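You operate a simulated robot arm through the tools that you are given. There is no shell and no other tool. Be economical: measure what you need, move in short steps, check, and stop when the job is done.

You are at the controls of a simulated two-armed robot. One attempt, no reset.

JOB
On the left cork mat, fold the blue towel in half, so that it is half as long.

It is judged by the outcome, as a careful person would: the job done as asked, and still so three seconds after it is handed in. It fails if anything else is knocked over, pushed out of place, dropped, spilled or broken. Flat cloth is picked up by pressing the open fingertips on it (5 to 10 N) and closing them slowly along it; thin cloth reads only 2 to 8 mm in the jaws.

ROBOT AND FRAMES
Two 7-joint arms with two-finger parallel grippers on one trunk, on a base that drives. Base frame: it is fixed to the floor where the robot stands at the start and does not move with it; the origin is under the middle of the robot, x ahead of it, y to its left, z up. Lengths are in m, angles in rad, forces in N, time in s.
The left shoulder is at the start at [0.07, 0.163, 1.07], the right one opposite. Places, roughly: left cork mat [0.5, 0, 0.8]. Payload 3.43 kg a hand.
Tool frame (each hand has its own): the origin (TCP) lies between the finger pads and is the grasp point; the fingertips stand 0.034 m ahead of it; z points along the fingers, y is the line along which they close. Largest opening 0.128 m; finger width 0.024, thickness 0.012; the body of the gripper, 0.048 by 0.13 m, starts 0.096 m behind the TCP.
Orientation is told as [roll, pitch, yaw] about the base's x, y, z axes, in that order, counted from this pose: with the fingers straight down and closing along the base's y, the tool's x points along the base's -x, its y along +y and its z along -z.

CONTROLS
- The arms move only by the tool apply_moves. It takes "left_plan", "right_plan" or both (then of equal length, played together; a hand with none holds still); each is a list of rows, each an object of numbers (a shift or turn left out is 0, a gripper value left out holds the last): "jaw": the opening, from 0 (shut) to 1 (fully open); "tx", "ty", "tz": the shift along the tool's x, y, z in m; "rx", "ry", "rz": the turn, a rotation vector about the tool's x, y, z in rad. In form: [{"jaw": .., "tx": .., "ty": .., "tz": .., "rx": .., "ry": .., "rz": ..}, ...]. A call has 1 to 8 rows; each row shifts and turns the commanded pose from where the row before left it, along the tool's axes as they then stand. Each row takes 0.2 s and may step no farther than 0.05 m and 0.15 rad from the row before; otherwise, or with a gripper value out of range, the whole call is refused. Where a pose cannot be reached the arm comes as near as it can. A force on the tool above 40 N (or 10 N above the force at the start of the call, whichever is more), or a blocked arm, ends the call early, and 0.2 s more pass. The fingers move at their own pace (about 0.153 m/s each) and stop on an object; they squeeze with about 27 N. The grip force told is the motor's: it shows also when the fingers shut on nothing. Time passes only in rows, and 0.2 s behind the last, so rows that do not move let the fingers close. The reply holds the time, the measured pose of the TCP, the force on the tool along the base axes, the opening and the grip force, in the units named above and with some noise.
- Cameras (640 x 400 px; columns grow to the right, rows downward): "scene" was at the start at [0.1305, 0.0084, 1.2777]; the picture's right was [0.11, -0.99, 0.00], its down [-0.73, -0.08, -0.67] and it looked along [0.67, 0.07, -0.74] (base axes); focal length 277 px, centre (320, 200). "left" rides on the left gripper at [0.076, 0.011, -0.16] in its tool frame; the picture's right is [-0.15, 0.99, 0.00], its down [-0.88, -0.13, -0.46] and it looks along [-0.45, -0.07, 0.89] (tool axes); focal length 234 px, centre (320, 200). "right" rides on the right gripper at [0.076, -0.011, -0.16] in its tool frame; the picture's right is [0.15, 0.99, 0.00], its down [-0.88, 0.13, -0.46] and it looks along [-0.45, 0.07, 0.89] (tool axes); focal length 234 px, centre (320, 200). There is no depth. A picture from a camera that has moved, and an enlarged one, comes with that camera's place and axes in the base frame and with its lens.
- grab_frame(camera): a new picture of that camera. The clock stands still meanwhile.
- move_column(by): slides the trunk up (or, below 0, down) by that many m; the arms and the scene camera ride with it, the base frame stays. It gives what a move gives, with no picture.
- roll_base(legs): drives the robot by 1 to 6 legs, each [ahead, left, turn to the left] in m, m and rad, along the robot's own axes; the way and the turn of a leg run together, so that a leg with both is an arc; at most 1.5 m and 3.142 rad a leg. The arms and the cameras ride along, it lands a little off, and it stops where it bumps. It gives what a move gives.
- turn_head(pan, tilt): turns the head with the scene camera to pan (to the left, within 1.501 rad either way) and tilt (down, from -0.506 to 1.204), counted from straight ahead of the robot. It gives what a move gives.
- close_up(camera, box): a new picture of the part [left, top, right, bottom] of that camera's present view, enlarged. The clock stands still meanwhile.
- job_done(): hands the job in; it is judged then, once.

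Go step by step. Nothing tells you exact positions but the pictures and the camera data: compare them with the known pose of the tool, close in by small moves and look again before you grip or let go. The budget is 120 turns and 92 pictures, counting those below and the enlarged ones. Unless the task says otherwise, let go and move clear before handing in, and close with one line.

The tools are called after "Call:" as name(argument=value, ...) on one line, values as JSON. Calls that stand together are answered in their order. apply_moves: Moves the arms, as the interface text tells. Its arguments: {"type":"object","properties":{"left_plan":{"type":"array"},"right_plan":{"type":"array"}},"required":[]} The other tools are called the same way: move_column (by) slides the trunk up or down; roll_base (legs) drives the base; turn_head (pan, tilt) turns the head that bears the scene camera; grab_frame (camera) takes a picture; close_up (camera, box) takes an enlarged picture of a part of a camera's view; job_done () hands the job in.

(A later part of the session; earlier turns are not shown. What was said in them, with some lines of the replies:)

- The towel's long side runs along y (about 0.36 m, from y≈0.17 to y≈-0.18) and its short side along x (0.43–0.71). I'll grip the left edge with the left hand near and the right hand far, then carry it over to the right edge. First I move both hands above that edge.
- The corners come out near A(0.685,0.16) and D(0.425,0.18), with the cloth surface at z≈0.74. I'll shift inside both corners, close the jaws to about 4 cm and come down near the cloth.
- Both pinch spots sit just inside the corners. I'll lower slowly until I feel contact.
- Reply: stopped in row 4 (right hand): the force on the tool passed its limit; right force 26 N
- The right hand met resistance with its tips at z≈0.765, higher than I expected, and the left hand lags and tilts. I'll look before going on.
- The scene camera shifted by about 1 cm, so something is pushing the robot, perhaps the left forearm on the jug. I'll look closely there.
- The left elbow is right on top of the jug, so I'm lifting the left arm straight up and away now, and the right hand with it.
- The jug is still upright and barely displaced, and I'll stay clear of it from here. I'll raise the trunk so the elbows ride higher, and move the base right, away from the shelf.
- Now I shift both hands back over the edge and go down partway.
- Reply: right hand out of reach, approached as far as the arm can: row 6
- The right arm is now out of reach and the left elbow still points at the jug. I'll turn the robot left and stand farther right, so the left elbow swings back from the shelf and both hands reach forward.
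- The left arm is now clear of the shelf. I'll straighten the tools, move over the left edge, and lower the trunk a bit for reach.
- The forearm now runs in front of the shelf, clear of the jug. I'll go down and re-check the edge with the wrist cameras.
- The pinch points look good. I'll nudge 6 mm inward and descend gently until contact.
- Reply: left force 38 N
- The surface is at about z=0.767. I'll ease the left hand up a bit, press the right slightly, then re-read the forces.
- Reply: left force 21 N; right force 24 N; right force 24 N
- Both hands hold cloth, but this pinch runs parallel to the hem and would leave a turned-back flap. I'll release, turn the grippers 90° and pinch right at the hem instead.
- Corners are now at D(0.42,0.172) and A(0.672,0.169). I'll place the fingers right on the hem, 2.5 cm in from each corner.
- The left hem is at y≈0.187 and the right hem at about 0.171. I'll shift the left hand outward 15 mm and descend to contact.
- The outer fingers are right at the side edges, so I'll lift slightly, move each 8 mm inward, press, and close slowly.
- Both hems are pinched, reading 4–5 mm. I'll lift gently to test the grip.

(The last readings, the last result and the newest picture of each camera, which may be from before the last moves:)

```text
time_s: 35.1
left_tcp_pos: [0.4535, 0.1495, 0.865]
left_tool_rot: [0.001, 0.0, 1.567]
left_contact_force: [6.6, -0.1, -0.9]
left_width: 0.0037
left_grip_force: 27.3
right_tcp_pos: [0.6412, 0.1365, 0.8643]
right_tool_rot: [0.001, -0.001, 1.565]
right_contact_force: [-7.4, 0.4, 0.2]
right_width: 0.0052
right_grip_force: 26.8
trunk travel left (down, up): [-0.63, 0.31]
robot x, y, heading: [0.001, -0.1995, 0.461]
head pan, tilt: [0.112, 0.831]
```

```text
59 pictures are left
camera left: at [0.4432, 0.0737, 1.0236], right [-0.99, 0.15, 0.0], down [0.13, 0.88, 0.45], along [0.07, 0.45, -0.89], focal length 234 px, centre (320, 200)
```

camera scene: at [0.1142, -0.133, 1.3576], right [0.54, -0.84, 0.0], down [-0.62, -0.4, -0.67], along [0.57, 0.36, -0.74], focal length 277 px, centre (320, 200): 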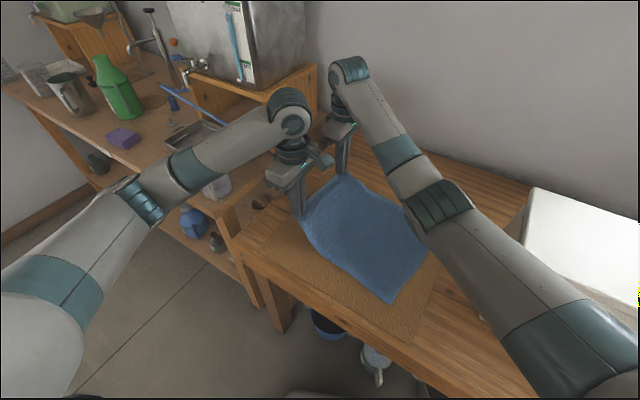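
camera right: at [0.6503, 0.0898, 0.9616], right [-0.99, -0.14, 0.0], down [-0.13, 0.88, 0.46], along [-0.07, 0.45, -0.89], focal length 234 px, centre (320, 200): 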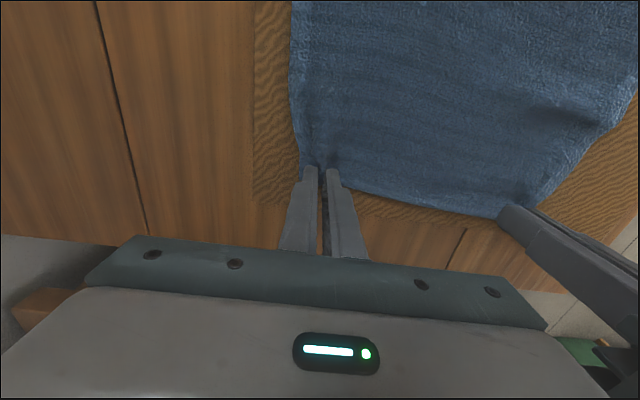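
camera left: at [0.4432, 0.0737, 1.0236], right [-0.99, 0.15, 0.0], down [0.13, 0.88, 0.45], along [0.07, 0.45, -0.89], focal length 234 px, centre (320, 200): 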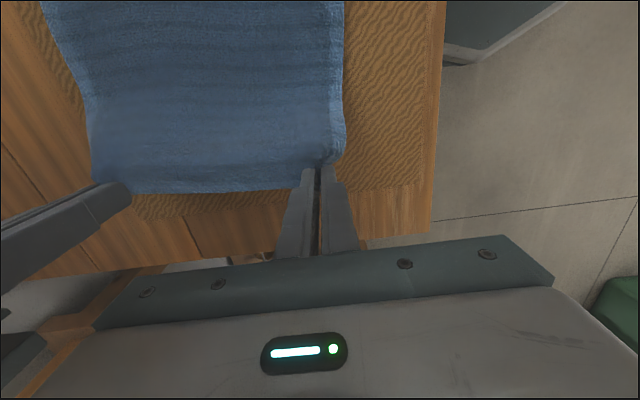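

Both hands hold, and the edge is coming up. I'll carry it to about the middle, then look to the right before rolling the base that way.

Call:
apply_moves(left_plan=[{"tx": 0.02, "tz": -0.015, "ty": -0.002}, {"tx": 0.02, "tz": -0.015, "ty": -0.002}, {"tx": 0.025, "tz": -0.01}, {"tx": 0.025}, {"tx": 0.025}, {}], right_plan=[{"tx": 0.02, "tz": -0.015, "ty": 0.002}, {"tx": 0.02, "tz": -0.015, "ty": 0.002}, {"tx": 0.025, "tz": -0.01}, {"tx": 0.025}, {"tx": 0.025}, {}])

Call:
grab_frame(camera="scene")

Call:
turn_head(pan=-1.0, tilt=0.9)

Call:
grab_frame(camera="scene")

```text
time_s: 36.5
left_tcp_pos: [0.4568, 0.0354, 0.9048]
left_tool_rot: [0.002, 0.002, 1.569]
left_contact_force: [0.4, 0.0, 0.1]
left_width: 0.0037
left_grip_force: 27.1
right_tcp_pos: [0.6359, 0.0231, 0.9048]
right_tool_rot: [0.003, -0.003, 1.563]
right_contact_force: [0.5, 0.2, 0.0]
right_width: 0.0048
right_grip_force: 26.5
trunk travel left (down, up): [-0.63, 0.31]
robot x, y, heading: [0.0016, -0.199, 0.458]
head pan, tilt: [0.112, 0.831]
```

```text
58 pictures are left
camera scene: at [0.1139, -0.1327, 1.3577], right [0.54, -0.84, 0.0], down [-0.62, -0.4, -0.67], along [0.57, 0.36, -0.74], focal length 277 px, centre (320, 200)
```

scene: 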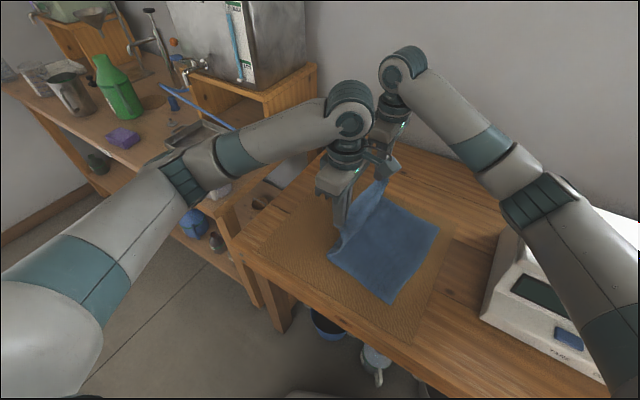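

```text
time_s: 37.8
left_tcp_pos: [0.4564, 0.0342, 0.9051]
left_tool_rot: [0.0, 0.004, 1.568]
left_contact_force: [-0.1, -0.3, -0.8]
left_width: 0.0037
left_grip_force: 26.8
right_tcp_pos: [0.636, 0.0223, 0.9045]
right_tool_rot: [0.001, -0.003, 1.564]
right_contact_force: [-0.1, -0.2, 0.3]
right_width: 0.0047
right_grip_force: 27.2
trunk travel left (down, up): [-0.63, 0.31]
robot x, y, heading: [0.0016, -0.2001, 0.46]
head pan, tilt: [-1.0, 0.901]
```

```text
57 pictures are left
camera scene: at [0.1124, -0.2156, 1.3523], right [-0.51, -0.86, 0.0], down [-0.67, 0.4, -0.62], along [0.53, -0.32, -0.78], focal length 277 px, centre (320, 200)
```

scene: 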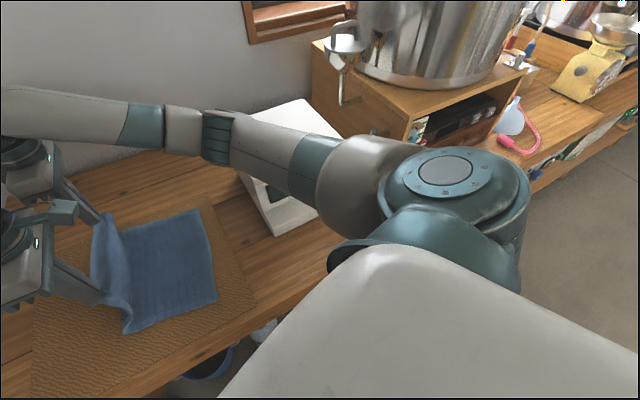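

The floor to the right is clear and the elbow rides well above the scale. I'll turn the head back and roll 0.15 m along -y.

Call:
turn_head(pan=-0.2, tilt=0.9)

Call:
roll_base(legs=[[-0.067, -0.134, 0]])

Call:
grab_frame(camera="scene")

```text
time_s: 39.0
left_tcp_pos: [0.456, 0.0342, 0.9054]
left_tool_rot: [0.001, 0.001, 1.569]
left_contact_force: [-0.3, -0.1, 0.8]
left_width: 0.0038
left_grip_force: 27.0
right_tcp_pos: [0.637, 0.0215, 0.9051]
right_tool_rot: [0.002, -0.003, 1.566]
right_contact_force: [-1.1, -0.1, 0.9]
right_width: 0.0049
right_grip_force: 27.0
trunk travel left (down, up): [-0.63, 0.31]
robot x, y, heading: [-0.0024, -0.2005, 0.46]
head pan, tilt: [-0.201, 0.901]
```

```text
time_s: 40.3
left_tcp_pos: [0.4559, -0.1148, 0.9052]
left_tool_rot: [0.0, 0.001, 1.569]
left_contact_force: [0.1, -0.9, 0.4]
left_width: 0.0037
left_grip_force: 27.0
right_tcp_pos: [0.6359, -0.1262, 0.9045]
right_tool_rot: [0.002, -0.004, 1.565]
right_contact_force: [0.6, -0.6, 0.7]
right_width: 0.0049
right_grip_force: 27.3
trunk travel left (down, up): [-0.63, 0.31]
robot x, y, heading: [0.0018, -0.3484, 0.464]
head pan, tilt: [-0.201, 0.901]
```

```text
56 pictures are left
camera scene: at [0.1193, -0.3065, 1.3523], right [0.26, -0.97, 0.0], down [-0.76, -0.2, -0.62], along [0.6, 0.16, -0.78], focal length 277 px, centre (320, 200)
```

scene: 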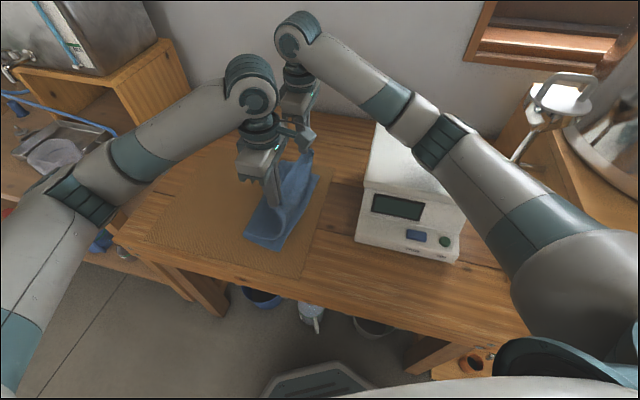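

Call:
close_up(camera="scene", box=[160, 100, 400, 280])

Call:
grab_frame(camera="left")

Call:
grab_frame(camera="right")

```text
2.22 times, centred on (280, 190) of scene
camera zoom: at [0.1193, -0.3065, 1.3523], right [0.26, -0.97, 0.0], down [-0.76, -0.2, -0.62], along [0.6, 0.16, -0.78], focal length 616 px, centre (409, 222)
```

zoom: 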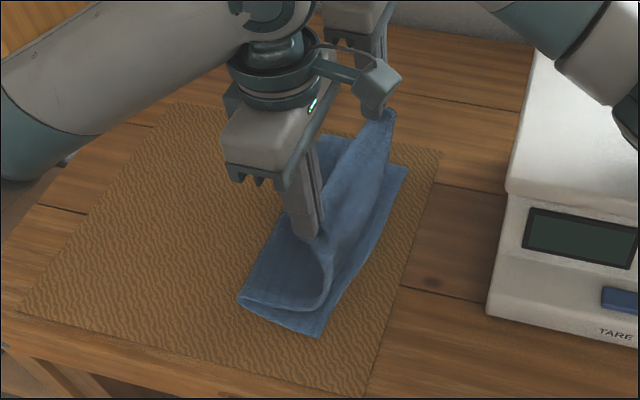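

```text
54 pictures are left
camera left: at [0.4449, -0.1905, 1.0633], right [-0.99, 0.15, 0.0], down [0.13, 0.88, 0.45], along [0.07, 0.45, -0.89], focal length 234 px, centre (320, 200)
```

left: 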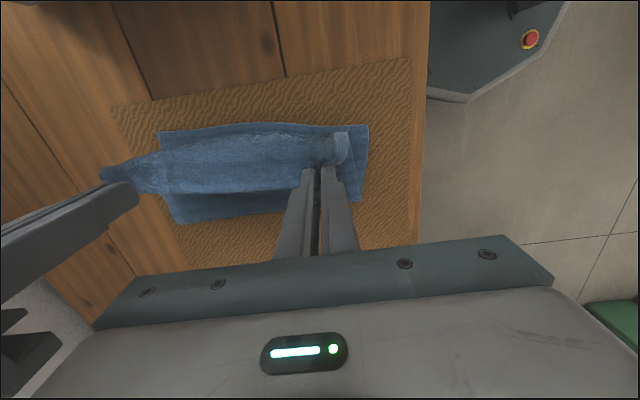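

```text
53 pictures are left
camera right: at [0.6455, -0.2038, 1.0659], right [-0.99, -0.14, 0.0], down [-0.12, 0.88, 0.46], along [-0.07, 0.45, -0.89], focal length 234 px, centre (320, 200)
```

right: 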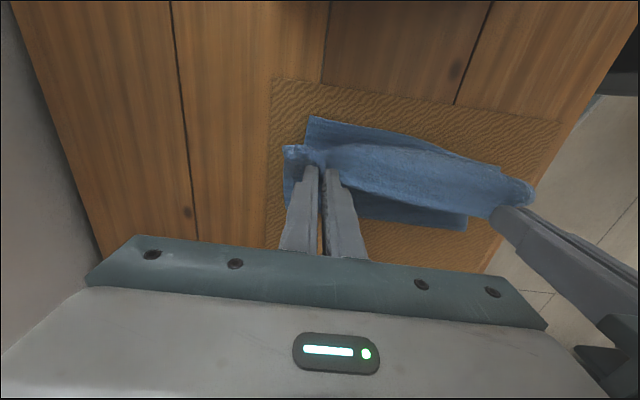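

The fold lies well, and the target edge runs from C(0.394,-0.135) to B(0.652,-0.164). I'll move over it and lower.

Call:
apply_moves(left_plan=[{"tx": 0.006, "ty": 0.009, "tz": 0.01}, {"tx": 0.006, "ty": 0.009, "tz": 0.015}, {"tx": 0.003, "ty": 0.008, "tz": 0.015}, {"tz": 0.015}, {"tz": 0.015}, {"tz": 0.01}, {}], right_plan=[{"tx": 0.01, "ty": 0.006, "tz": 0.01}, {"tx": 0.01, "ty": 0.006, "tz": 0.015}, {"tx": 0.006, "ty": 0.006, "tz": 0.015}, {"tz": 0.015}, {"tz": 0.015}, {"tz": 0.01}, {}])

Call:
grab_frame(camera="left")

Call:
grab_frame(camera="right")

Call:
close_up(camera="scene", box=[160, 100, 400, 280])

```text
time_s: 41.9
left_tcp_pos: [0.4235, -0.1169, 0.833]
left_tool_rot: [-0.013, 0.011, 1.584]
left_contact_force: [27.1, -1.5, 5.1]
left_width: 0.004
left_grip_force: 27.1
right_tcp_pos: [0.6284, -0.1263, 0.8698]
right_tool_rot: [-0.06, -0.021, 1.583]
right_contact_force: [-26.2, 0.1, -4.9]
right_width: 0.0041
right_grip_force: 27.5
trunk travel left (down, up): [-0.63, 0.31]
robot x, y, heading: [0.0082, -0.352, 0.479]
head pan, tilt: [-0.201, 0.901]
```

```text
52 pictures are left
camera left: at [0.4132, -0.1922, 0.9919], right [-0.99, 0.13, -0.01], down [0.11, 0.89, 0.45], along [0.07, 0.44, -0.89], focal length 234 px, centre (320, 200)
```

left: 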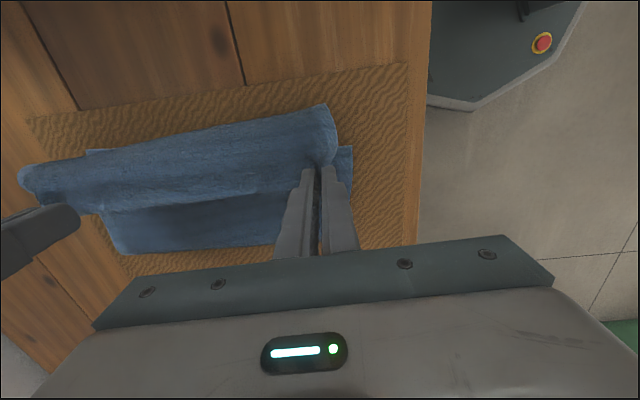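

```text
51 pictures are left
camera right: at [0.6295, -0.2064, 1.03], right [-0.99, -0.16, -0.06], down [-0.17, 0.87, 0.46], along [-0.02, 0.47, -0.88], focal length 234 px, centre (320, 200)
```

right: 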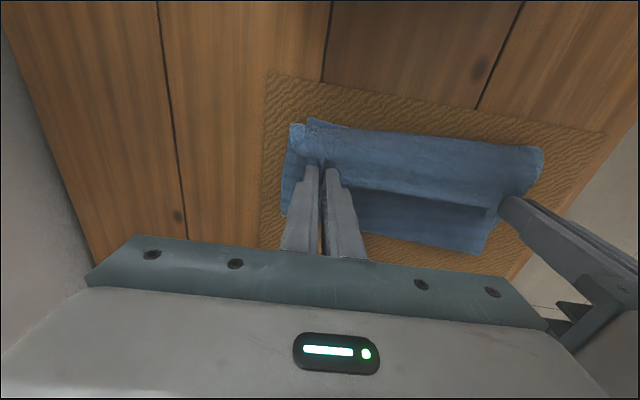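

```text
2.22 times, centred on (280, 190) of scene
camera zoom: at [0.111, -0.2937, 1.3585], right [0.27, -0.96, 0.01], down [-0.75, -0.22, -0.63], along [0.61, 0.16, -0.78], focal length 616 px, centre (409, 222)
```

zoom: 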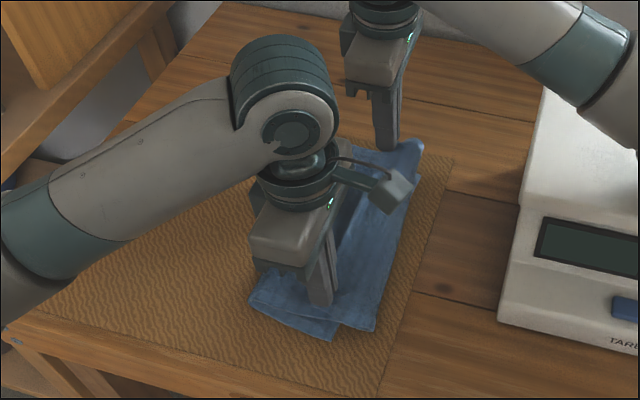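

The right arm is being blocked and the robot is leaning, so something touches, possibly the right arm on the scale. I'll back up at once and look.

Call:
apply_moves(left_plan=[{"tz": -0.02, "ty": -0.005}, {"tz": -0.02, "ty": -0.005}, {"tz": -0.02}, {}], right_plan=[{"tz": -0.025, "ty": 0.005}, {"tz": -0.025, "ty": 0.005}, {"tz": -0.01}, {}])

Call:
grab_frame(camera="scene")

```text
time_s: 42.9
left_tcp_pos: [0.4323, -0.1262, 0.8874]
left_tool_rot: [-0.005, 0.004, 1.567]
left_contact_force: [0.7, 0.1, 0.2]
left_width: 0.0035
left_grip_force: 26.7
right_tcp_pos: [0.601, -0.1478, 0.8889]
right_tool_rot: [-0.008, 0.001, 1.562]
right_contact_force: [1.0, -0.2, -0.6]
right_width: 0.0035
right_grip_force: 26.7
trunk travel left (down, up): [-0.63, 0.31]
robot x, y, heading: [-0.0013, -0.3445, 0.462]
head pan, tilt: [-0.201, 0.901]
```

```text
49 pictures are left
camera scene: at [0.1082, -0.2999, 1.3519], right [0.26, -0.97, 0.01], down [-0.75, -0.2, -0.63], along [0.61, 0.15, -0.78], focal length 277 px, centre (320, 200)
```

scene: 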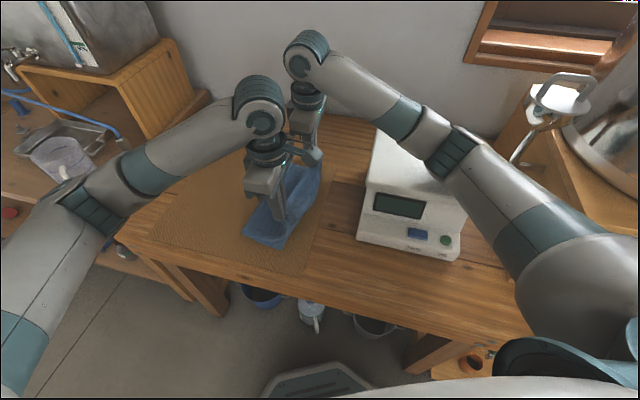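

Call:
turn_head(pan=-0.8, tilt=0.8)

Call:
grab_frame(camera="scene")

```text
time_s: 43.9
left_tcp_pos: [0.4333, -0.1278, 0.8878]
left_tool_rot: [-0.007, 0.003, 1.568]
left_contact_force: [0.6, -0.9, -0.8]
left_width: 0.0036
left_grip_force: 26.9
right_tcp_pos: [0.6023, -0.1492, 0.8883]
right_tool_rot: [-0.005, 0.001, 1.564]
right_contact_force: [-0.6, 0.3, 1.0]
right_width: 0.0037
right_grip_force: 27.0
trunk travel left (down, up): [-0.63, 0.31]
robot x, y, heading: [0.0031, -0.3472, 0.457]
head pan, tilt: [-0.799, 0.799]
```

```text
48 pictures are left
camera scene: at [0.1133, -0.3486, 1.3612], right [-0.33, -0.94, 0.0], down [-0.67, 0.24, -0.7], along [0.66, -0.23, -0.71], focal length 277 px, centre (320, 200)
```

scene: 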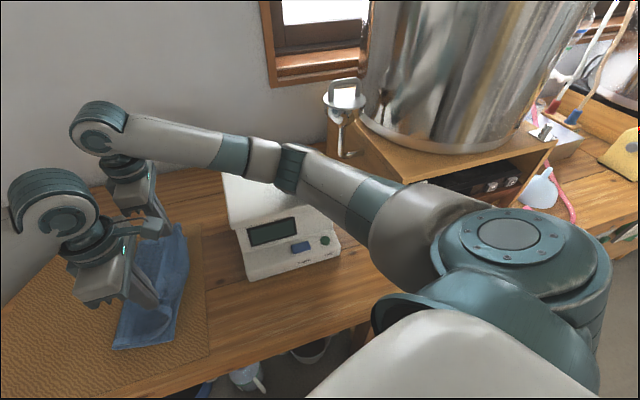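

The right elbow hangs right over the scale, so lowering the hand brings it down onto it. I'll raise the trunk in steps while keeping the hands level, so the elbows stay high.

Call:
move_column(by=0.05)

Call:
apply_moves(left_plan=[{"tz": 0.025}, {"tz": 0.025}], right_plan=[{"tz": 0.025}, {"tz": 0.025}])

Call:
move_column(by=0.05)

Call:
apply_moves(left_plan=[{"tz": 0.025}, {"tz": 0.025}], right_plan=[{"tz": 0.025}, {"tz": 0.025}])

Call:
move_column(by=0.05)

Call:
apply_moves(left_plan=[{"tz": 0.025}, {"tz": 0.025}], right_plan=[{"tz": 0.025}, {"tz": 0.025}])

Call:
grab_frame(camera="scene")

Call:
grab_frame(camera="right")

Call:
grab_frame(camera="left")

```text
time_s: 44.8
left_tcp_pos: [0.4397, -0.1289, 0.9337]
left_tool_rot: [0.004, 0.002, 1.569]
left_contact_force: [-0.1, -0.5, -0.3]
left_width: 0.0037
left_grip_force: 27.1
right_tcp_pos: [0.6081, -0.1529, 0.9325]
right_tool_rot: [0.003, 0.0, 1.564]
right_contact_force: [0.8, -0.6, -1.5]
right_width: 0.0035
right_grip_force: 27.3
trunk travel left (down, up): [-0.68, 0.26]
robot x, y, heading: [-0.003, -0.3501, 0.458]
head pan, tilt: [-0.799, 0.799]
```

```text
time_s: 45.4
left_tcp_pos: [0.437, -0.1289, 0.8851]
left_tool_rot: [0.001, 0.002, 1.569]
left_contact_force: [-0.3, -0.2, 0.1]
left_width: 0.0036
left_grip_force: 26.8
right_tcp_pos: [0.6083, -0.1514, 0.8835]
right_tool_rot: [0.002, -0.005, 1.567]
right_contact_force: [-0.9, 0.4, 0.8]
right_width: 0.0034
right_grip_force: 26.6
trunk travel left (down, up): [-0.68, 0.26]
robot x, y, heading: [0.0, -0.3486, 0.462]
head pan, tilt: [-0.799, 0.799]
```

```text
time_s: 46.4
left_tcp_pos: [0.4379, -0.1294, 0.9335]
left_tool_rot: [0.003, 0.001, 1.568]
left_contact_force: [0.3, 0.8, -0.3]
left_width: 0.0038
left_grip_force: 27.4
right_tcp_pos: [0.608, -0.1512, 0.9335]
right_tool_rot: [0.001, -0.001, 1.566]
right_contact_force: [-0.1, -0.4, 0.1]
right_width: 0.0037
right_grip_force: 26.9
trunk travel left (down, up): [-0.73, 0.21]
robot x, y, heading: [0.0015, -0.3457, 0.458]
head pan, tilt: [-0.799, 0.799]
```

```text
time_s: 47.0
left_tcp_pos: [0.4371, -0.1287, 0.8828]
left_tool_rot: [0.002, 0.002, 1.567]
left_contact_force: [0.8, 0.0, -0.4]
left_width: 0.0039
left_grip_force: 26.6
right_tcp_pos: [0.6065, -0.1502, 0.8838]
right_tool_rot: [0.001, -0.004, 1.566]
right_contact_force: [0.0, -0.4, -0.8]
right_width: 0.0035
right_grip_force: 26.7
trunk travel left (down, up): [-0.73, 0.21]
robot x, y, heading: [-0.0022, -0.3441, 0.461]
head pan, tilt: [-0.799, 0.799]
```

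```text
time_s: 47.9
left_tcp_pos: [0.438, -0.1288, 0.932]
left_tool_rot: [0.002, 0.002, 1.569]
left_contact_force: [0.2, -0.8, -0.6]
left_width: 0.0038
left_grip_force: 26.9
right_tcp_pos: [0.6079, -0.1525, 0.9338]
right_tool_rot: [0.001, -0.001, 1.566]
right_contact_force: [-0.3, 0.2, 0.2]
right_width: 0.0036
right_grip_force: 27.2
trunk travel left (down, up): [-0.78, 0.16]
robot x, y, heading: [-0.0008, -0.3478, 0.46]
head pan, tilt: [-0.799, 0.799]
```

```text
time_s: 48.5
left_tcp_pos: [0.4371, -0.1264, 0.8829]
left_tool_rot: [0.001, 0.001, 1.569]
left_contact_force: [0.0, 0.7, -0.2]
left_width: 0.0037
left_grip_force: 27.2
right_tcp_pos: [0.6069, -0.1524, 0.8851]
right_tool_rot: [0.002, 0.001, 1.564]
right_contact_force: [-0.2, -0.1, 0.9]
right_width: 0.0035
right_grip_force: 26.8
trunk travel left (down, up): [-0.78, 0.16]
robot x, y, heading: [-0.0002, -0.3481, 0.463]
head pan, tilt: [-0.799, 0.799]
```

```text
47 pictures are left
camera scene: at [0.1227, -0.3519, 1.5103], right [-0.33, -0.94, 0.0], down [-0.68, 0.24, -0.7], along [0.66, -0.23, -0.72], focal length 277 px, centre (320, 200)
```

scene: 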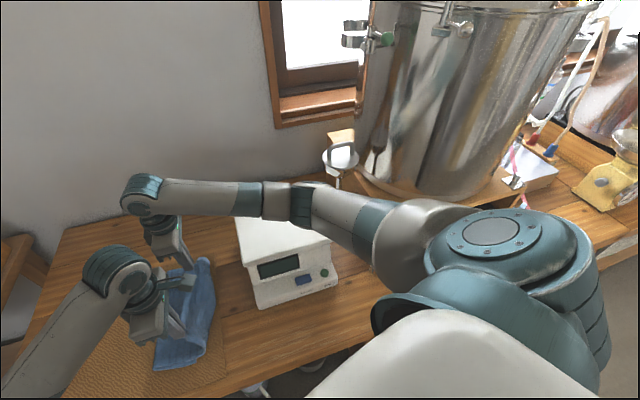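

```text
46 pictures are left
camera right: at [0.6177, -0.2287, 1.0457], right [-0.99, -0.14, 0.0], down [-0.12, 0.88, 0.46], along [-0.07, 0.45, -0.89], focal length 234 px, centre (320, 200)
```

right: 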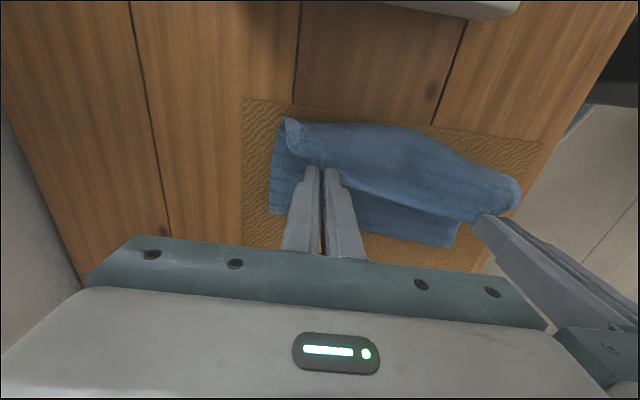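

```text
45 pictures are left
camera left: at [0.4267, -0.2029, 1.0411], right [-0.99, 0.15, 0.0], down [0.13, 0.88, 0.45], along [0.07, 0.45, -0.89], focal length 234 px, centre (320, 200)
```

left: 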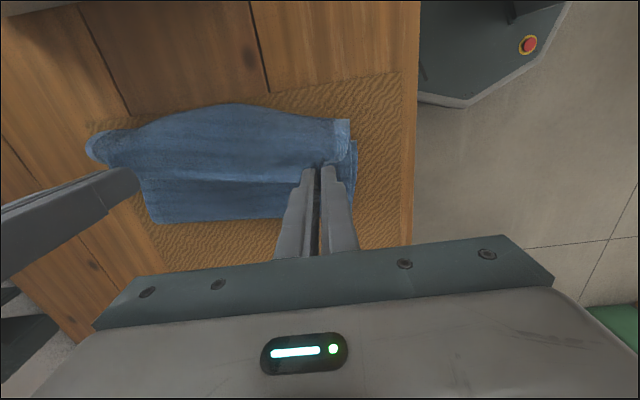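

The elbow is now well above the scale and the robot stands straight. I'll spread the hem slightly and lower.

Call:
apply_moves(left_plan=[{"tx": 0.003, "ty": 0.007, "tz": 0.01}, {"tz": 0.015}, {"tz": 0.015}, {"tz": 0.01}, {"tz": 0.008}, {}], right_plan=[{"ty": -0.013, "tz": 0.01}, {"tz": 0.015}, {"tz": 0.015}, {"tz": 0.01}, {"tz": 0.01}, {}])

Call:
grab_frame(camera="scene")

Call:
grab_frame(camera="right")

Call:
grab_frame(camera="left")

```text
time_s: 49.9
left_tcp_pos: [0.4314, -0.1311, 0.8252]
left_tool_rot: [0.002, 0.001, 1.569]
left_contact_force: [1.1, -0.3, -0.4]
left_width: 0.0036
left_grip_force: 27.6
right_tcp_pos: [0.6204, -0.1508, 0.8239]
right_tool_rot: [0.002, -0.005, 1.566]
right_contact_force: [-1.0, -0.2, -0.6]
right_width: 0.0037
right_grip_force: 26.8
trunk travel left (down, up): [-0.78, 0.16]
robot x, y, heading: [0.0014, -0.3446, 0.46]
head pan, tilt: [-0.799, 0.799]
```

```text
44 pictures are left
camera scene: at [0.1223, -0.3522, 1.5103], right [-0.33, -0.94, 0.0], down [-0.68, 0.24, -0.7], along [0.66, -0.23, -0.72], focal length 277 px, centre (320, 200)
```

scene: 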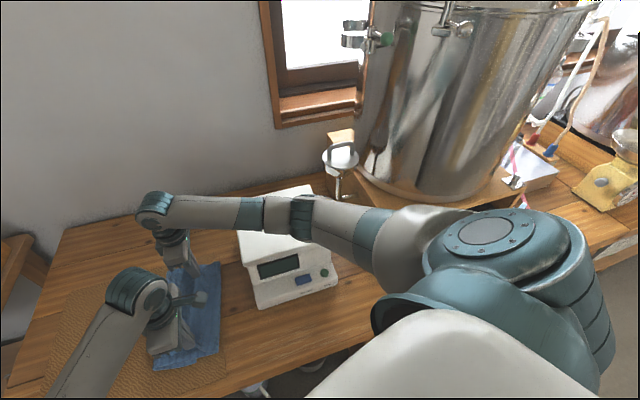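

```text
43 pictures are left
camera right: at [0.6306, -0.2288, 0.9856], right [-0.99, -0.14, 0.0], down [-0.12, 0.88, 0.46], along [-0.07, 0.45, -0.89], focal length 234 px, centre (320, 200)
```

right: 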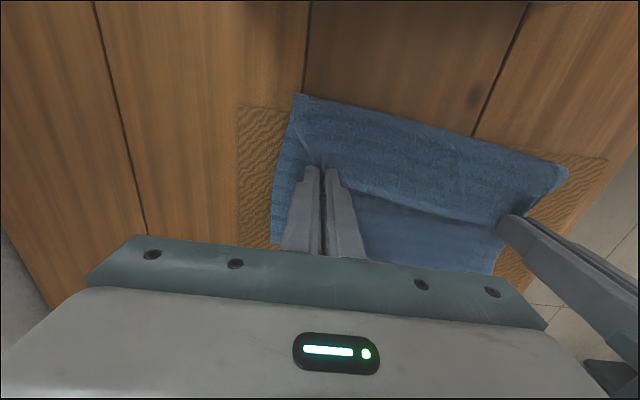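

```text
42 pictures are left
camera left: at [0.4198, -0.2071, 0.9835], right [-0.99, 0.15, 0.0], down [0.13, 0.88, 0.45], along [0.07, 0.45, -0.89], focal length 234 px, centre (320, 200)
```

left: 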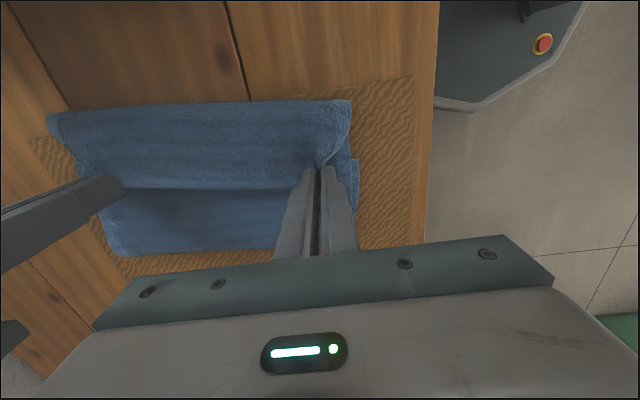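

The hem is held at the right place, but the fold line slid to y≈-0.02 (it should be about +0.02), so excess cloth bulges past the edge. I'll carry the hem back left to re-lay it, then redo the swing as a higher arc.

Call:
apply_moves(left_plan=[{"tz": -0.025}, {"tz": -0.025}, {"tz": -0.03}], right_plan=[{"tz": -0.025}, {"tz": -0.025}, {"tz": -0.03}])

Call:
roll_base(legs=[[0.0334, 0.067, 0]])

Call:
apply_moves(left_plan=[{"tx": -0.03}, {"tx": -0.03}, {"tx": -0.03}, {"tx": -0.03, "tz": 0.01}, {"tx": -0.03, "tz": 0.015}, {}], right_plan=[{"tx": -0.03}, {"tx": -0.03}, {"tx": -0.03}, {"tx": -0.03, "tz": 0.01}, {"tx": -0.03, "tz": 0.015}, {}])

Call:
turn_head(pan=-0.1, tilt=0.9)

Call:
grab_frame(camera="scene")

Call:
grab_frame(camera="left")

```text
time_s: 50.7
left_tcp_pos: [0.4283, -0.1295, 0.9057]
left_tool_rot: [0.004, 0.001, 1.569]
left_contact_force: [2.1, -0.2, 0.2]
left_width: 0.0036
left_grip_force: 26.6
right_tcp_pos: [0.6204, -0.1515, 0.904]
right_tool_rot: [0.003, -0.001, 1.567]
right_contact_force: [-2.4, 0.0, -0.2]
right_width: 0.0034
right_grip_force: 26.9
trunk travel left (down, up): [-0.78, 0.16]
robot x, y, heading: [-0.0002, -0.3485, 0.458]
head pan, tilt: [-0.799, 0.799]
```

```text
time_s: 51.7
left_tcp_pos: [0.4298, -0.0575, 0.9046]
left_tool_rot: [0.002, 0.002, 1.567]
left_contact_force: [1.6, 0.0, -1.6]
left_width: 0.0038
left_grip_force: 27.0
right_tcp_pos: [0.6205, -0.079, 0.9038]
right_tool_rot: [0.002, -0.005, 1.566]
right_contact_force: [-1.9, 0.8, 0.5]
right_width: 0.0035
right_grip_force: 27.5
trunk travel left (down, up): [-0.78, 0.16]
robot x, y, heading: [-0.0024, -0.2729, 0.46]
head pan, tilt: [-0.799, 0.799]
```

```text
time_s: 53.1
left_tcp_pos: [0.4287, 0.0914, 0.881]
left_tool_rot: [0.002, 0.0, 1.563]
left_contact_force: [2.9, 0.6, 0.2]
left_width: 0.0035
left_grip_force: 27.4
right_tcp_pos: [0.6194, 0.0706, 0.8805]
right_tool_rot: [0.002, -0.004, 1.563]
right_contact_force: [-2.9, 0.2, 0.8]
right_width: 0.0034
right_grip_force: 27.4
trunk travel left (down, up): [-0.78, 0.16]
robot x, y, heading: [0.0028, -0.2728, 0.461]
head pan, tilt: [-0.799, 0.799]
```

```text
time_s: 54.2
left_tcp_pos: [0.4279, 0.0942, 0.8804]
left_tool_rot: [0.002, 0.001, 1.567]
left_contact_force: [2.8, -0.1, -0.3]
left_width: 0.0038
left_grip_force: 27.0
right_tcp_pos: [0.6203, 0.0708, 0.8788]
right_tool_rot: [0.002, -0.003, 1.565]
right_contact_force: [-2.1, 1.0, 0.7]
right_width: 0.0033
right_grip_force: 27.0
trunk travel left (down, up): [-0.78, 0.16]
robot x, y, heading: [-0.0021, -0.2755, 0.456]
head pan, tilt: [-0.099, 0.901]
```

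```text
41 pictures are left
camera scene: at [0.1172, -0.2251, 1.5023], right [0.35, -0.94, 0.0], down [-0.73, -0.27, -0.62], along [0.58, 0.22, -0.78], focal length 277 px, centre (320, 200)
```

scene: 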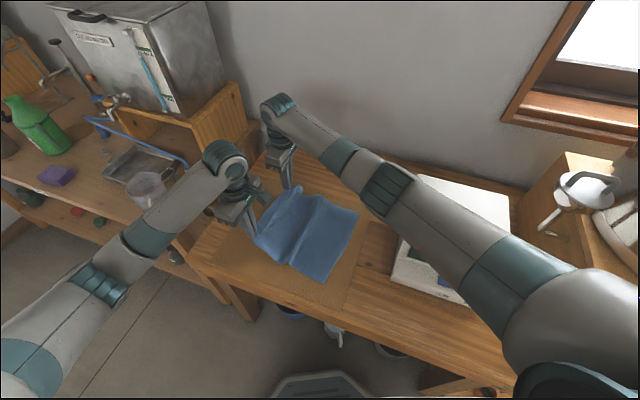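

```text
40 pictures are left
camera left: at [0.4177, 0.0172, 1.0386], right [-0.99, 0.15, 0.0], down [0.13, 0.88, 0.45], along [0.07, 0.45, -0.89], focal length 234 px, centre (320, 200)
```

left: 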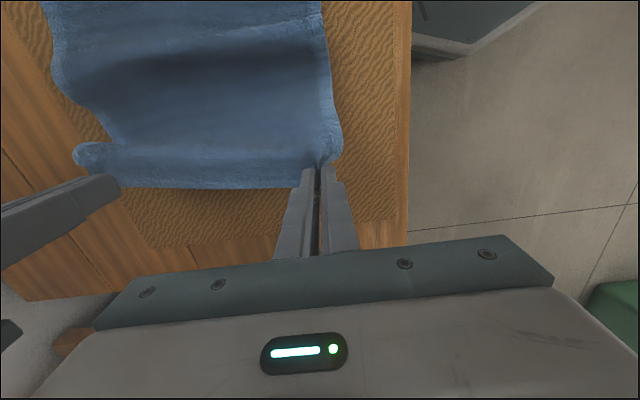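

Target edge C/B is unchanged and the cloth is re-laid. Now I swing the hem over as an arc of about 0.15 m around the middle line y≈0.02.

Call:
apply_moves(left_plan=[{"tx": -0.012, "tz": -0.035}, {"tx": 0.04, "tz": -0.025}, {"tx": 0.04, "tz": -0.008}, {"tx": 0.045, "tz": 0.01}, {"tx": 0.045, "tz": 0.02}, {}], right_plan=[{"tx": -0.012, "tz": -0.035}, {"tx": 0.04, "tz": -0.025}, {"tx": 0.04, "tz": -0.008}, {"tx": 0.045, "tz": 0.01}, {"tx": 0.045, "tz": 0.02}, {}])

Call:
grab_frame(camera="scene")

Call:
grab_frame(camera="left")

```text
time_s: 55.6
left_tcp_pos: [0.4277, -0.0657, 0.9168]
left_tool_rot: [0.002, 0.004, 1.567]
left_contact_force: [4.0, -0.8, 0.2]
left_width: 0.0036
left_grip_force: 27.1
right_tcp_pos: [0.6209, -0.0869, 0.9181]
right_tool_rot: [0.002, 0.0, 1.567]
right_contact_force: [-4.0, 1.2, 0.9]
right_width: 0.0035
right_grip_force: 26.9
trunk travel left (down, up): [-0.78, 0.16]
robot x, y, heading: [0.0001, -0.2748, 0.459]
head pan, tilt: [-0.099, 0.901]
```

```text
39 pictures are left
camera scene: at [0.1162, -0.2218, 1.5023], right [0.35, -0.94, 0.0], down [-0.73, -0.28, -0.62], along [0.58, 0.22, -0.78], focal length 277 px, centre (320, 200)
```

scene: 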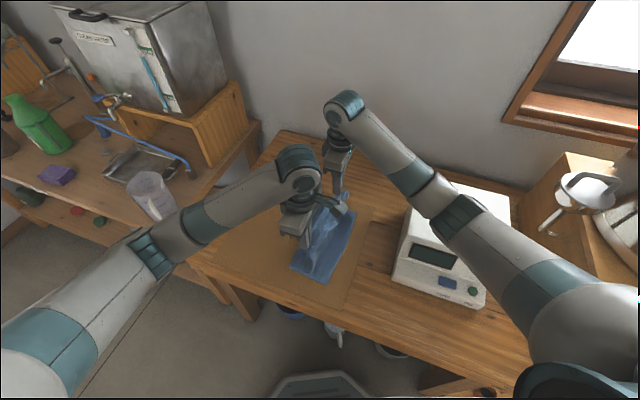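

```text
38 pictures are left
camera left: at [0.4173, -0.1411, 1.0742], right [-0.99, 0.15, 0.0], down [0.13, 0.88, 0.45], along [0.07, 0.45, -0.89], focal length 234 px, centre (320, 200)
```

left: 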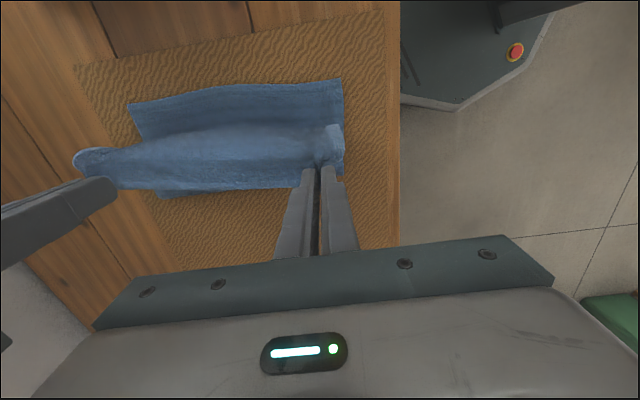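

The loop at the vertical grip soaks up about 9 cm of cloth, pulling the fold line too far. I'll bring the hem back low to y≈-0.04, where the fold sits at the true middle. Then I can release and flip the remaining flap over.

Call:
apply_moves(left_plan=[{"tx": -0.035, "tz": 0.015}, {"tx": -0.035, "tz": 0.02}, {"tx": -0.01, "tz": 0.02}, {"tx": 0.015, "tz": 0.012}, {"tx": 0.02, "tz": 0.012}, {"tx": 0.017, "tz": 0.008}, {}], right_plan=[{"tx": -0.035, "tz": 0.015}, {"tx": -0.035, "tz": 0.02}, {"tx": -0.01, "tz": 0.02}, {"tx": 0.015, "tz": 0.012}, {"tx": 0.02, "tz": 0.012}, {"tx": 0.017, "tz": 0.008}, {}])

Call:
grab_frame(camera="left")

Call:
grab_frame(camera="right")

Call:
close_up(camera="scene", box=[200, 100, 440, 300])

```text
time_s: 57.2
left_tcp_pos: [0.4295, -0.0367, 0.833]
left_tool_rot: [0.001, 0.004, 1.567]
left_contact_force: [1.3, -0.1, 0.0]
left_width: 0.0038
left_grip_force: 27.2
right_tcp_pos: [0.6203, -0.0583, 0.8298]
right_tool_rot: [0.0, -0.003, 1.563]
right_contact_force: [-1.1, 0.5, 0.5]
right_width: 0.0037
right_grip_force: 26.8
trunk travel left (down, up): [-0.78, 0.16]
robot x, y, heading: [0.0025, -0.2709, 0.461]
head pan, tilt: [-0.099, 0.901]
```

```text
37 pictures are left
camera left: at [0.4196, -0.1116, 0.9912], right [-0.99, 0.15, 0.0], down [0.13, 0.88, 0.45], along [0.07, 0.45, -0.89], focal length 234 px, centre (320, 200)
```

left: 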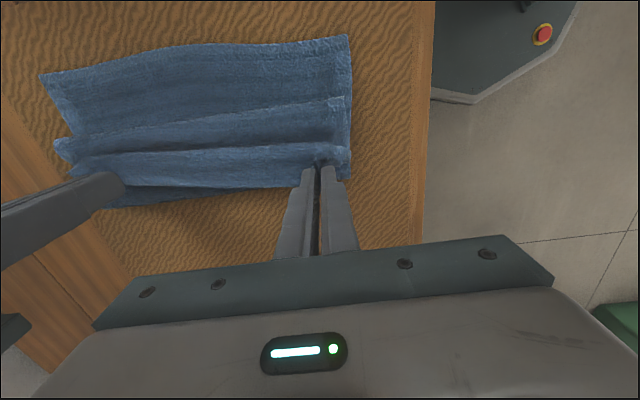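

```text
36 pictures are left
camera right: at [0.6304, -0.1352, 0.9914], right [-0.99, -0.14, 0.0], down [-0.12, 0.88, 0.46], along [-0.07, 0.45, -0.89], focal length 234 px, centre (320, 200)
```

right: 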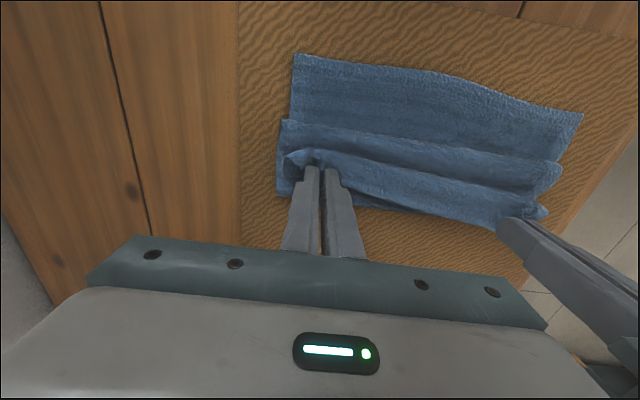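

```text
2.00 times, centred on (320, 200) of scene
camera zoom: at [0.1169, -0.2238, 1.5023], right [0.35, -0.94, 0.0], down [-0.73, -0.28, -0.62], along [0.58, 0.22, -0.78], focal length 555 px, centre (320, 200)
```

zoom: 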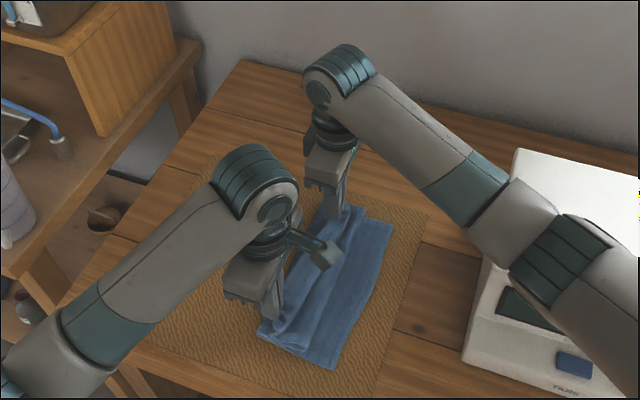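

The fold line didn't roll back, it just pleated. I'll carry the hem all the way left to lay the towel flat again, then repeat with a low carry that stops early.

Call:
apply_moves(left_plan=[{"tz": -0.03}, {"tz": -0.03}, {"tz": -0.02, "tx": -0.02}, {"tx": -0.03}], right_plan=[{"tz": -0.03}, {"tz": -0.03}, {"tz": -0.02, "tx": -0.02}, {"tx": -0.03}])

Call:
roll_base(legs=[[0.0334, 0.067, 0]])

Call:
apply_moves(left_plan=[{"tx": -0.02}, {"tx": -0.02}, {"tx": -0.02}, {"tx": -0.02}], right_plan=[{"tx": -0.02}, {"tx": -0.02}, {"tx": -0.02}, {"tx": -0.02}])

Call:
grab_frame(camera="scene")

```text
time_s: 58.2
left_tcp_pos: [0.4307, 0.0149, 0.9111]
left_tool_rot: [0.001, 0.002, 1.566]
left_contact_force: [0.6, 0.1, 0.0]
left_width: 0.0037
left_grip_force: 27.0
right_tcp_pos: [0.6197, -0.0073, 0.9111]
right_tool_rot: [0.001, -0.001, 1.565]
right_contact_force: [-1.0, 0.7, -0.5]
right_width: 0.0035
right_grip_force: 27.0
trunk travel left (down, up): [-0.78, 0.16]
robot x, y, heading: [-0.0005, -0.2773, 0.457]
head pan, tilt: [-0.099, 0.901]
```

```text
time_s: 59.2
left_tcp_pos: [0.43, 0.088, 0.9104]
left_tool_rot: [0.002, 0.001, 1.566]
left_contact_force: [0.3, 0.0, 0.1]
left_width: 0.0037
left_grip_force: 27.0
right_tcp_pos: [0.6192, 0.0662, 0.9109]
right_tool_rot: [0.001, 0.0, 1.563]
right_contact_force: [-1.0, 0.4, -0.3]
right_width: 0.0032
right_grip_force: 26.9
trunk travel left (down, up): [-0.78, 0.16]
robot x, y, heading: [-0.001, -0.1992, 0.458]
head pan, tilt: [-0.099, 0.901]
```

```text
time_s: 60.2
left_tcp_pos: [0.4322, 0.1692, 0.9102]
left_tool_rot: [0.001, 0.002, 1.566]
left_contact_force: [-0.4, 0.1, 0.1]
left_width: 0.0037
left_grip_force: 26.9
right_tcp_pos: [0.6186, 0.1477, 0.9107]
right_tool_rot: [0.001, -0.002, 1.562]
right_contact_force: [-0.3, -0.7, -0.2]
right_width: 0.0036
right_grip_force: 27.0
trunk travel left (down, up): [-0.78, 0.16]
robot x, y, heading: [0.0007, -0.1974, 0.458]
head pan, tilt: [-0.099, 0.901]
```

```text
34 pictures are left
camera scene: at [0.116, -0.1485, 1.5023], right [0.35, -0.94, 0.0], down [-0.73, -0.28, -0.62], along [0.58, 0.22, -0.78], focal length 277 px, centre (320, 200)
```

scene: 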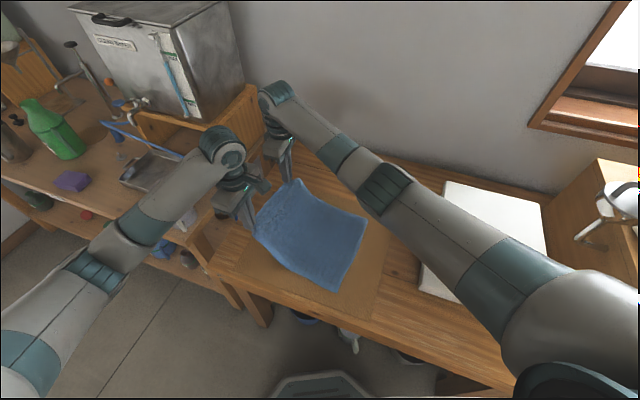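

The towel is flat again. I'll lower a bit to settle it, then carry the hem low to y≈-0.04.

Call:
apply_moves(left_plan=[{"tz": 0.03}, {"tz": 0.03, "tx": -0.004}, {"tz": 0.01, "tx": -0.004}, {}], right_plan=[{"tz": 0.03}, {"tz": 0.03, "tx": -0.004}, {"tz": 0.01, "tx": -0.004}, {}])

Call:
apply_moves(left_plan=[{"tx": 0.03, "tz": -0.015}, {"tx": 0.035, "tz": -0.01}, {"tx": 0.035}, {"tx": 0.035}, {"tx": 0.035, "tz": 0.005}, {"tx": 0.03, "tz": 0.01}, {"tx": 0.018, "tz": 0.01}, {}], right_plan=[{"tx": 0.03, "tz": -0.015}, {"tx": 0.035, "tz": -0.01}, {"tx": 0.035}, {"tx": 0.035}, {"tx": 0.035, "tz": 0.005}, {"tx": 0.03, "tz": 0.01}, {"tx": 0.018, "tz": 0.01}, {}])

Call:
grab_frame(camera="left")

Call:
close_up(camera="scene", box=[180, 120, 420, 320])

```text
time_s: 61.2
left_tcp_pos: [0.4301, 0.1755, 0.8409]
left_tool_rot: [0.001, 0.001, 1.565]
left_contact_force: [0.1, 0.1, 0.9]
left_width: 0.004
left_grip_force: 27.1
right_tcp_pos: [0.6187, 0.1549, 0.8406]
right_tool_rot: [0.003, -0.004, 1.562]
right_contact_force: [-0.6, 0.1, 0.4]
right_width: 0.0035
right_grip_force: 26.7
trunk travel left (down, up): [-0.78, 0.16]
robot x, y, heading: [-0.0007, -0.1987, 0.457]
head pan, tilt: [-0.099, 0.901]
```

```text
time_s: 63.0
left_tcp_pos: [0.4289, -0.0431, 0.8418]
left_tool_rot: [0.002, 0.0, 1.566]
left_contact_force: [0.6, -0.1, 0.0]
left_width: 0.0038
left_grip_force: 26.7
right_tcp_pos: [0.6186, -0.0636, 0.8392]
right_tool_rot: [0.001, -0.003, 1.564]
right_contact_force: [-1.0, 0.7, 0.8]
right_width: 0.0034
right_grip_force: 26.7
trunk travel left (down, up): [-0.78, 0.16]
robot x, y, heading: [0.0016, -0.1973, 0.453]
head pan, tilt: [-0.099, 0.901]
```

```text
33 pictures are left
camera left: at [0.4182, -0.1186, 0.9996], right [-0.99, 0.15, 0.0], down [0.14, 0.88, 0.45], along [0.07, 0.45, -0.89], focal length 234 px, centre (320, 200)
```

left: 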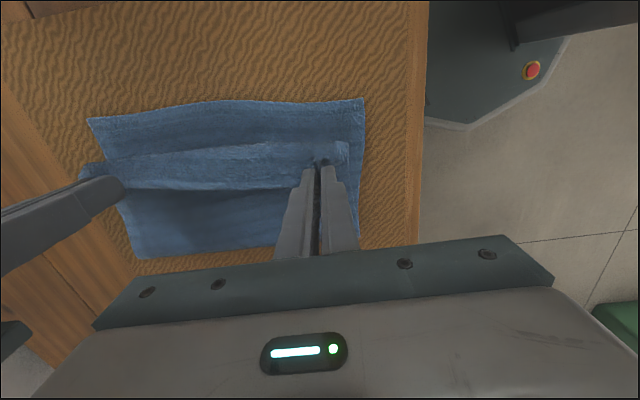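

```text
2.00 times, centred on (300, 220) of scene
camera zoom: at [0.1167, -0.149, 1.5023], right [0.35, -0.94, 0.0], down [-0.73, -0.28, -0.62], along [0.58, 0.22, -0.78], focal length 555 px, centre (360, 160)
```

zoom: 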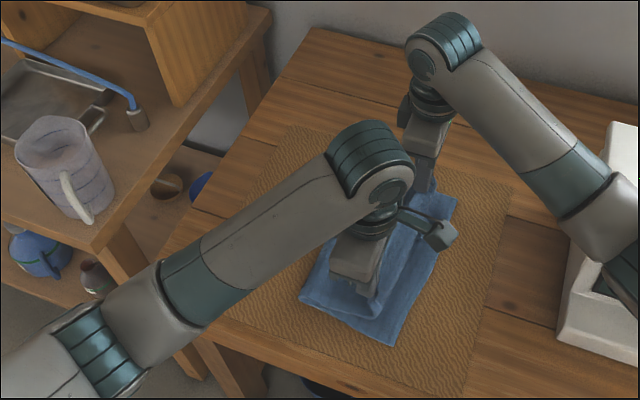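

Now the fold sits at y≈0.05 with the towel's free edge at C(0.381,-0.10), B(0.642,-0.12), so it is nearly at the true middle. I'll lower, release gently, back off upward and see how the flap falls.

Call:
apply_moves(left_plan=[{"tz": 0.01}, {"tz": 0.008}, {"jaw": 0.1}, {"jaw": 0.2}, {"tz": -0.02}, {"tz": -0.03}, {"tz": -0.04}, {}], right_plan=[{"tz": 0.01}, {"tz": 0.008}, {"jaw": 0.1}, {"jaw": 0.2}, {"tz": -0.02}, {"tz": -0.03}, {"tz": -0.04}, {}])

Call:
grab_frame(camera="left")

Call:
grab_frame(camera="right")

```text
time_s: 64.8
left_tcp_pos: [0.4296, -0.0414, 0.9137]
left_tool_rot: [0.002, 0.004, 1.566]
left_contact_force: [0.6, -1.1, 0.1]
left_width: 0.0256
left_grip_force: 0.1
right_tcp_pos: [0.6189, -0.0633, 0.9132]
right_tool_rot: [0.003, -0.002, 1.561]
right_contact_force: [-0.7, 1.0, -0.4]
right_width: 0.0257
right_grip_force: 0.1
trunk travel left (down, up): [-0.78, 0.16]
robot x, y, heading: [-0.0024, -0.1958, 0.459]
head pan, tilt: [-0.099, 0.901]
```

```text
31 pictures are left
camera left: at [0.4192, -0.1183, 1.0728], right [-0.99, 0.15, 0.0], down [0.14, 0.88, 0.45], along [0.07, 0.45, -0.89], focal length 234 px, centre (320, 200)
```

left: 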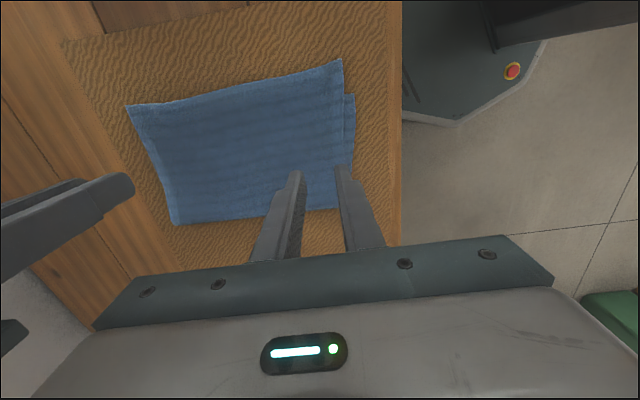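

```text
30 pictures are left
camera right: at [0.6303, -0.1408, 1.0746], right [-0.99, -0.14, 0.0], down [-0.12, 0.88, 0.46], along [-0.06, 0.45, -0.89], focal length 234 px, centre (320, 200)
```

right: 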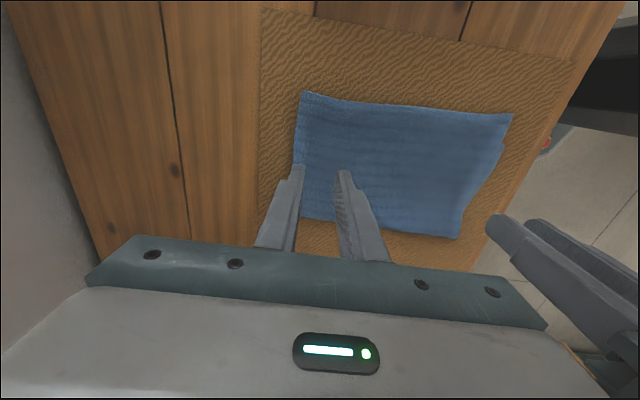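

The flap sprang open by itself and the towel lies folded, with the far corner aligned. The near corner of the top layer overhangs about 3–4 cm. I'll lift clear for a better look.

Call:
apply_moves(left_plan=[{"tz": -0.04}, {"tz": -0.04, "tx": -0.03}, {"tx": -0.04}, {"tx": -0.04}, {"tx": -0.03}], right_plan=[{"tz": -0.04}, {"tz": -0.04, "tx": -0.03}, {"tx": -0.04}, {"tx": -0.04}, {"tx": -0.03}])

Call:
close_up(camera="scene", box=[200, 140, 420, 320])

Call:
grab_frame(camera="scene")

```text
time_s: 66.0
left_tcp_pos: [0.4295, 0.1005, 0.9929]
left_tool_rot: [-0.001, 0.005, 1.562]
left_contact_force: [0.7, 0.8, -0.1]
left_width: 0.0258
left_grip_force: 0.1
right_tcp_pos: [0.619, 0.0769, 0.9929]
right_tool_rot: [0.001, -0.001, 1.562]
right_contact_force: [0.2, -0.2, -0.4]
right_width: 0.0254
right_grip_force: 0.0
trunk travel left (down, up): [-0.78, 0.16]
robot x, y, heading: [-0.0003, -0.1955, 0.459]
head pan, tilt: [-0.099, 0.901]
```

```text
2.22 times, centred on (310, 230) of scene
camera zoom: at [0.1158, -0.1471, 1.5023], right [0.35, -0.94, 0.0], down [-0.73, -0.28, -0.62], along [0.58, 0.22, -0.78], focal length 616 px, centre (342, 133)
```

zoom: 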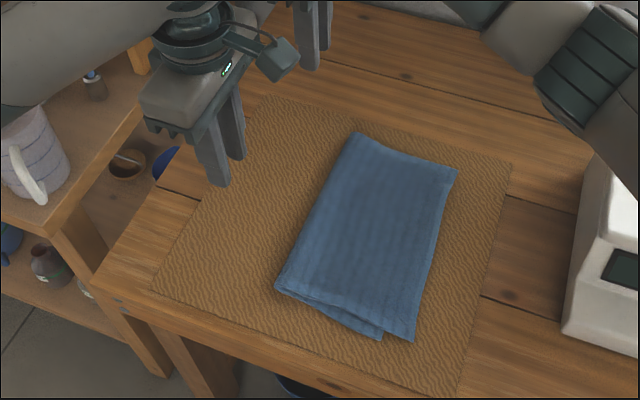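

```text
28 pictures are left
camera scene: at [0.1158, -0.1471, 1.5023], right [0.35, -0.94, 0.0], down [-0.73, -0.28, -0.62], along [0.58, 0.22, -0.78], focal length 277 px, centre (320, 200)
```

scene: 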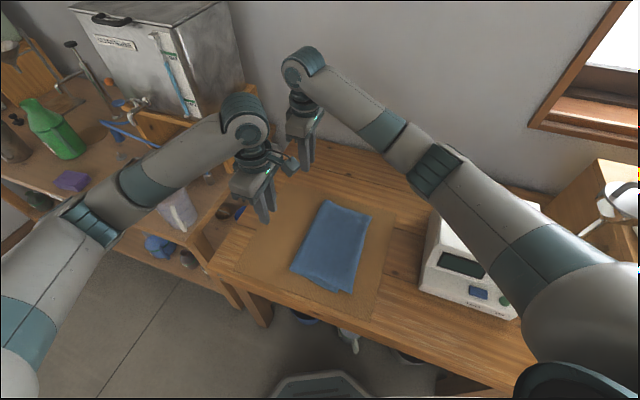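

The towel lies flat and folded in half on the mat, both hands are open and clear, and the jug and scale are standing in their places. I'm handing it in.

Call:
job_done()

```text
The job is handed in.
```

The blue towel is folded in half on the left cork mat and half as long, with the near corner of the top layer overhanging by about 3.5 cm; my left arm nudged the jug on the shelf by roughly 1 cm, but it is still upright.
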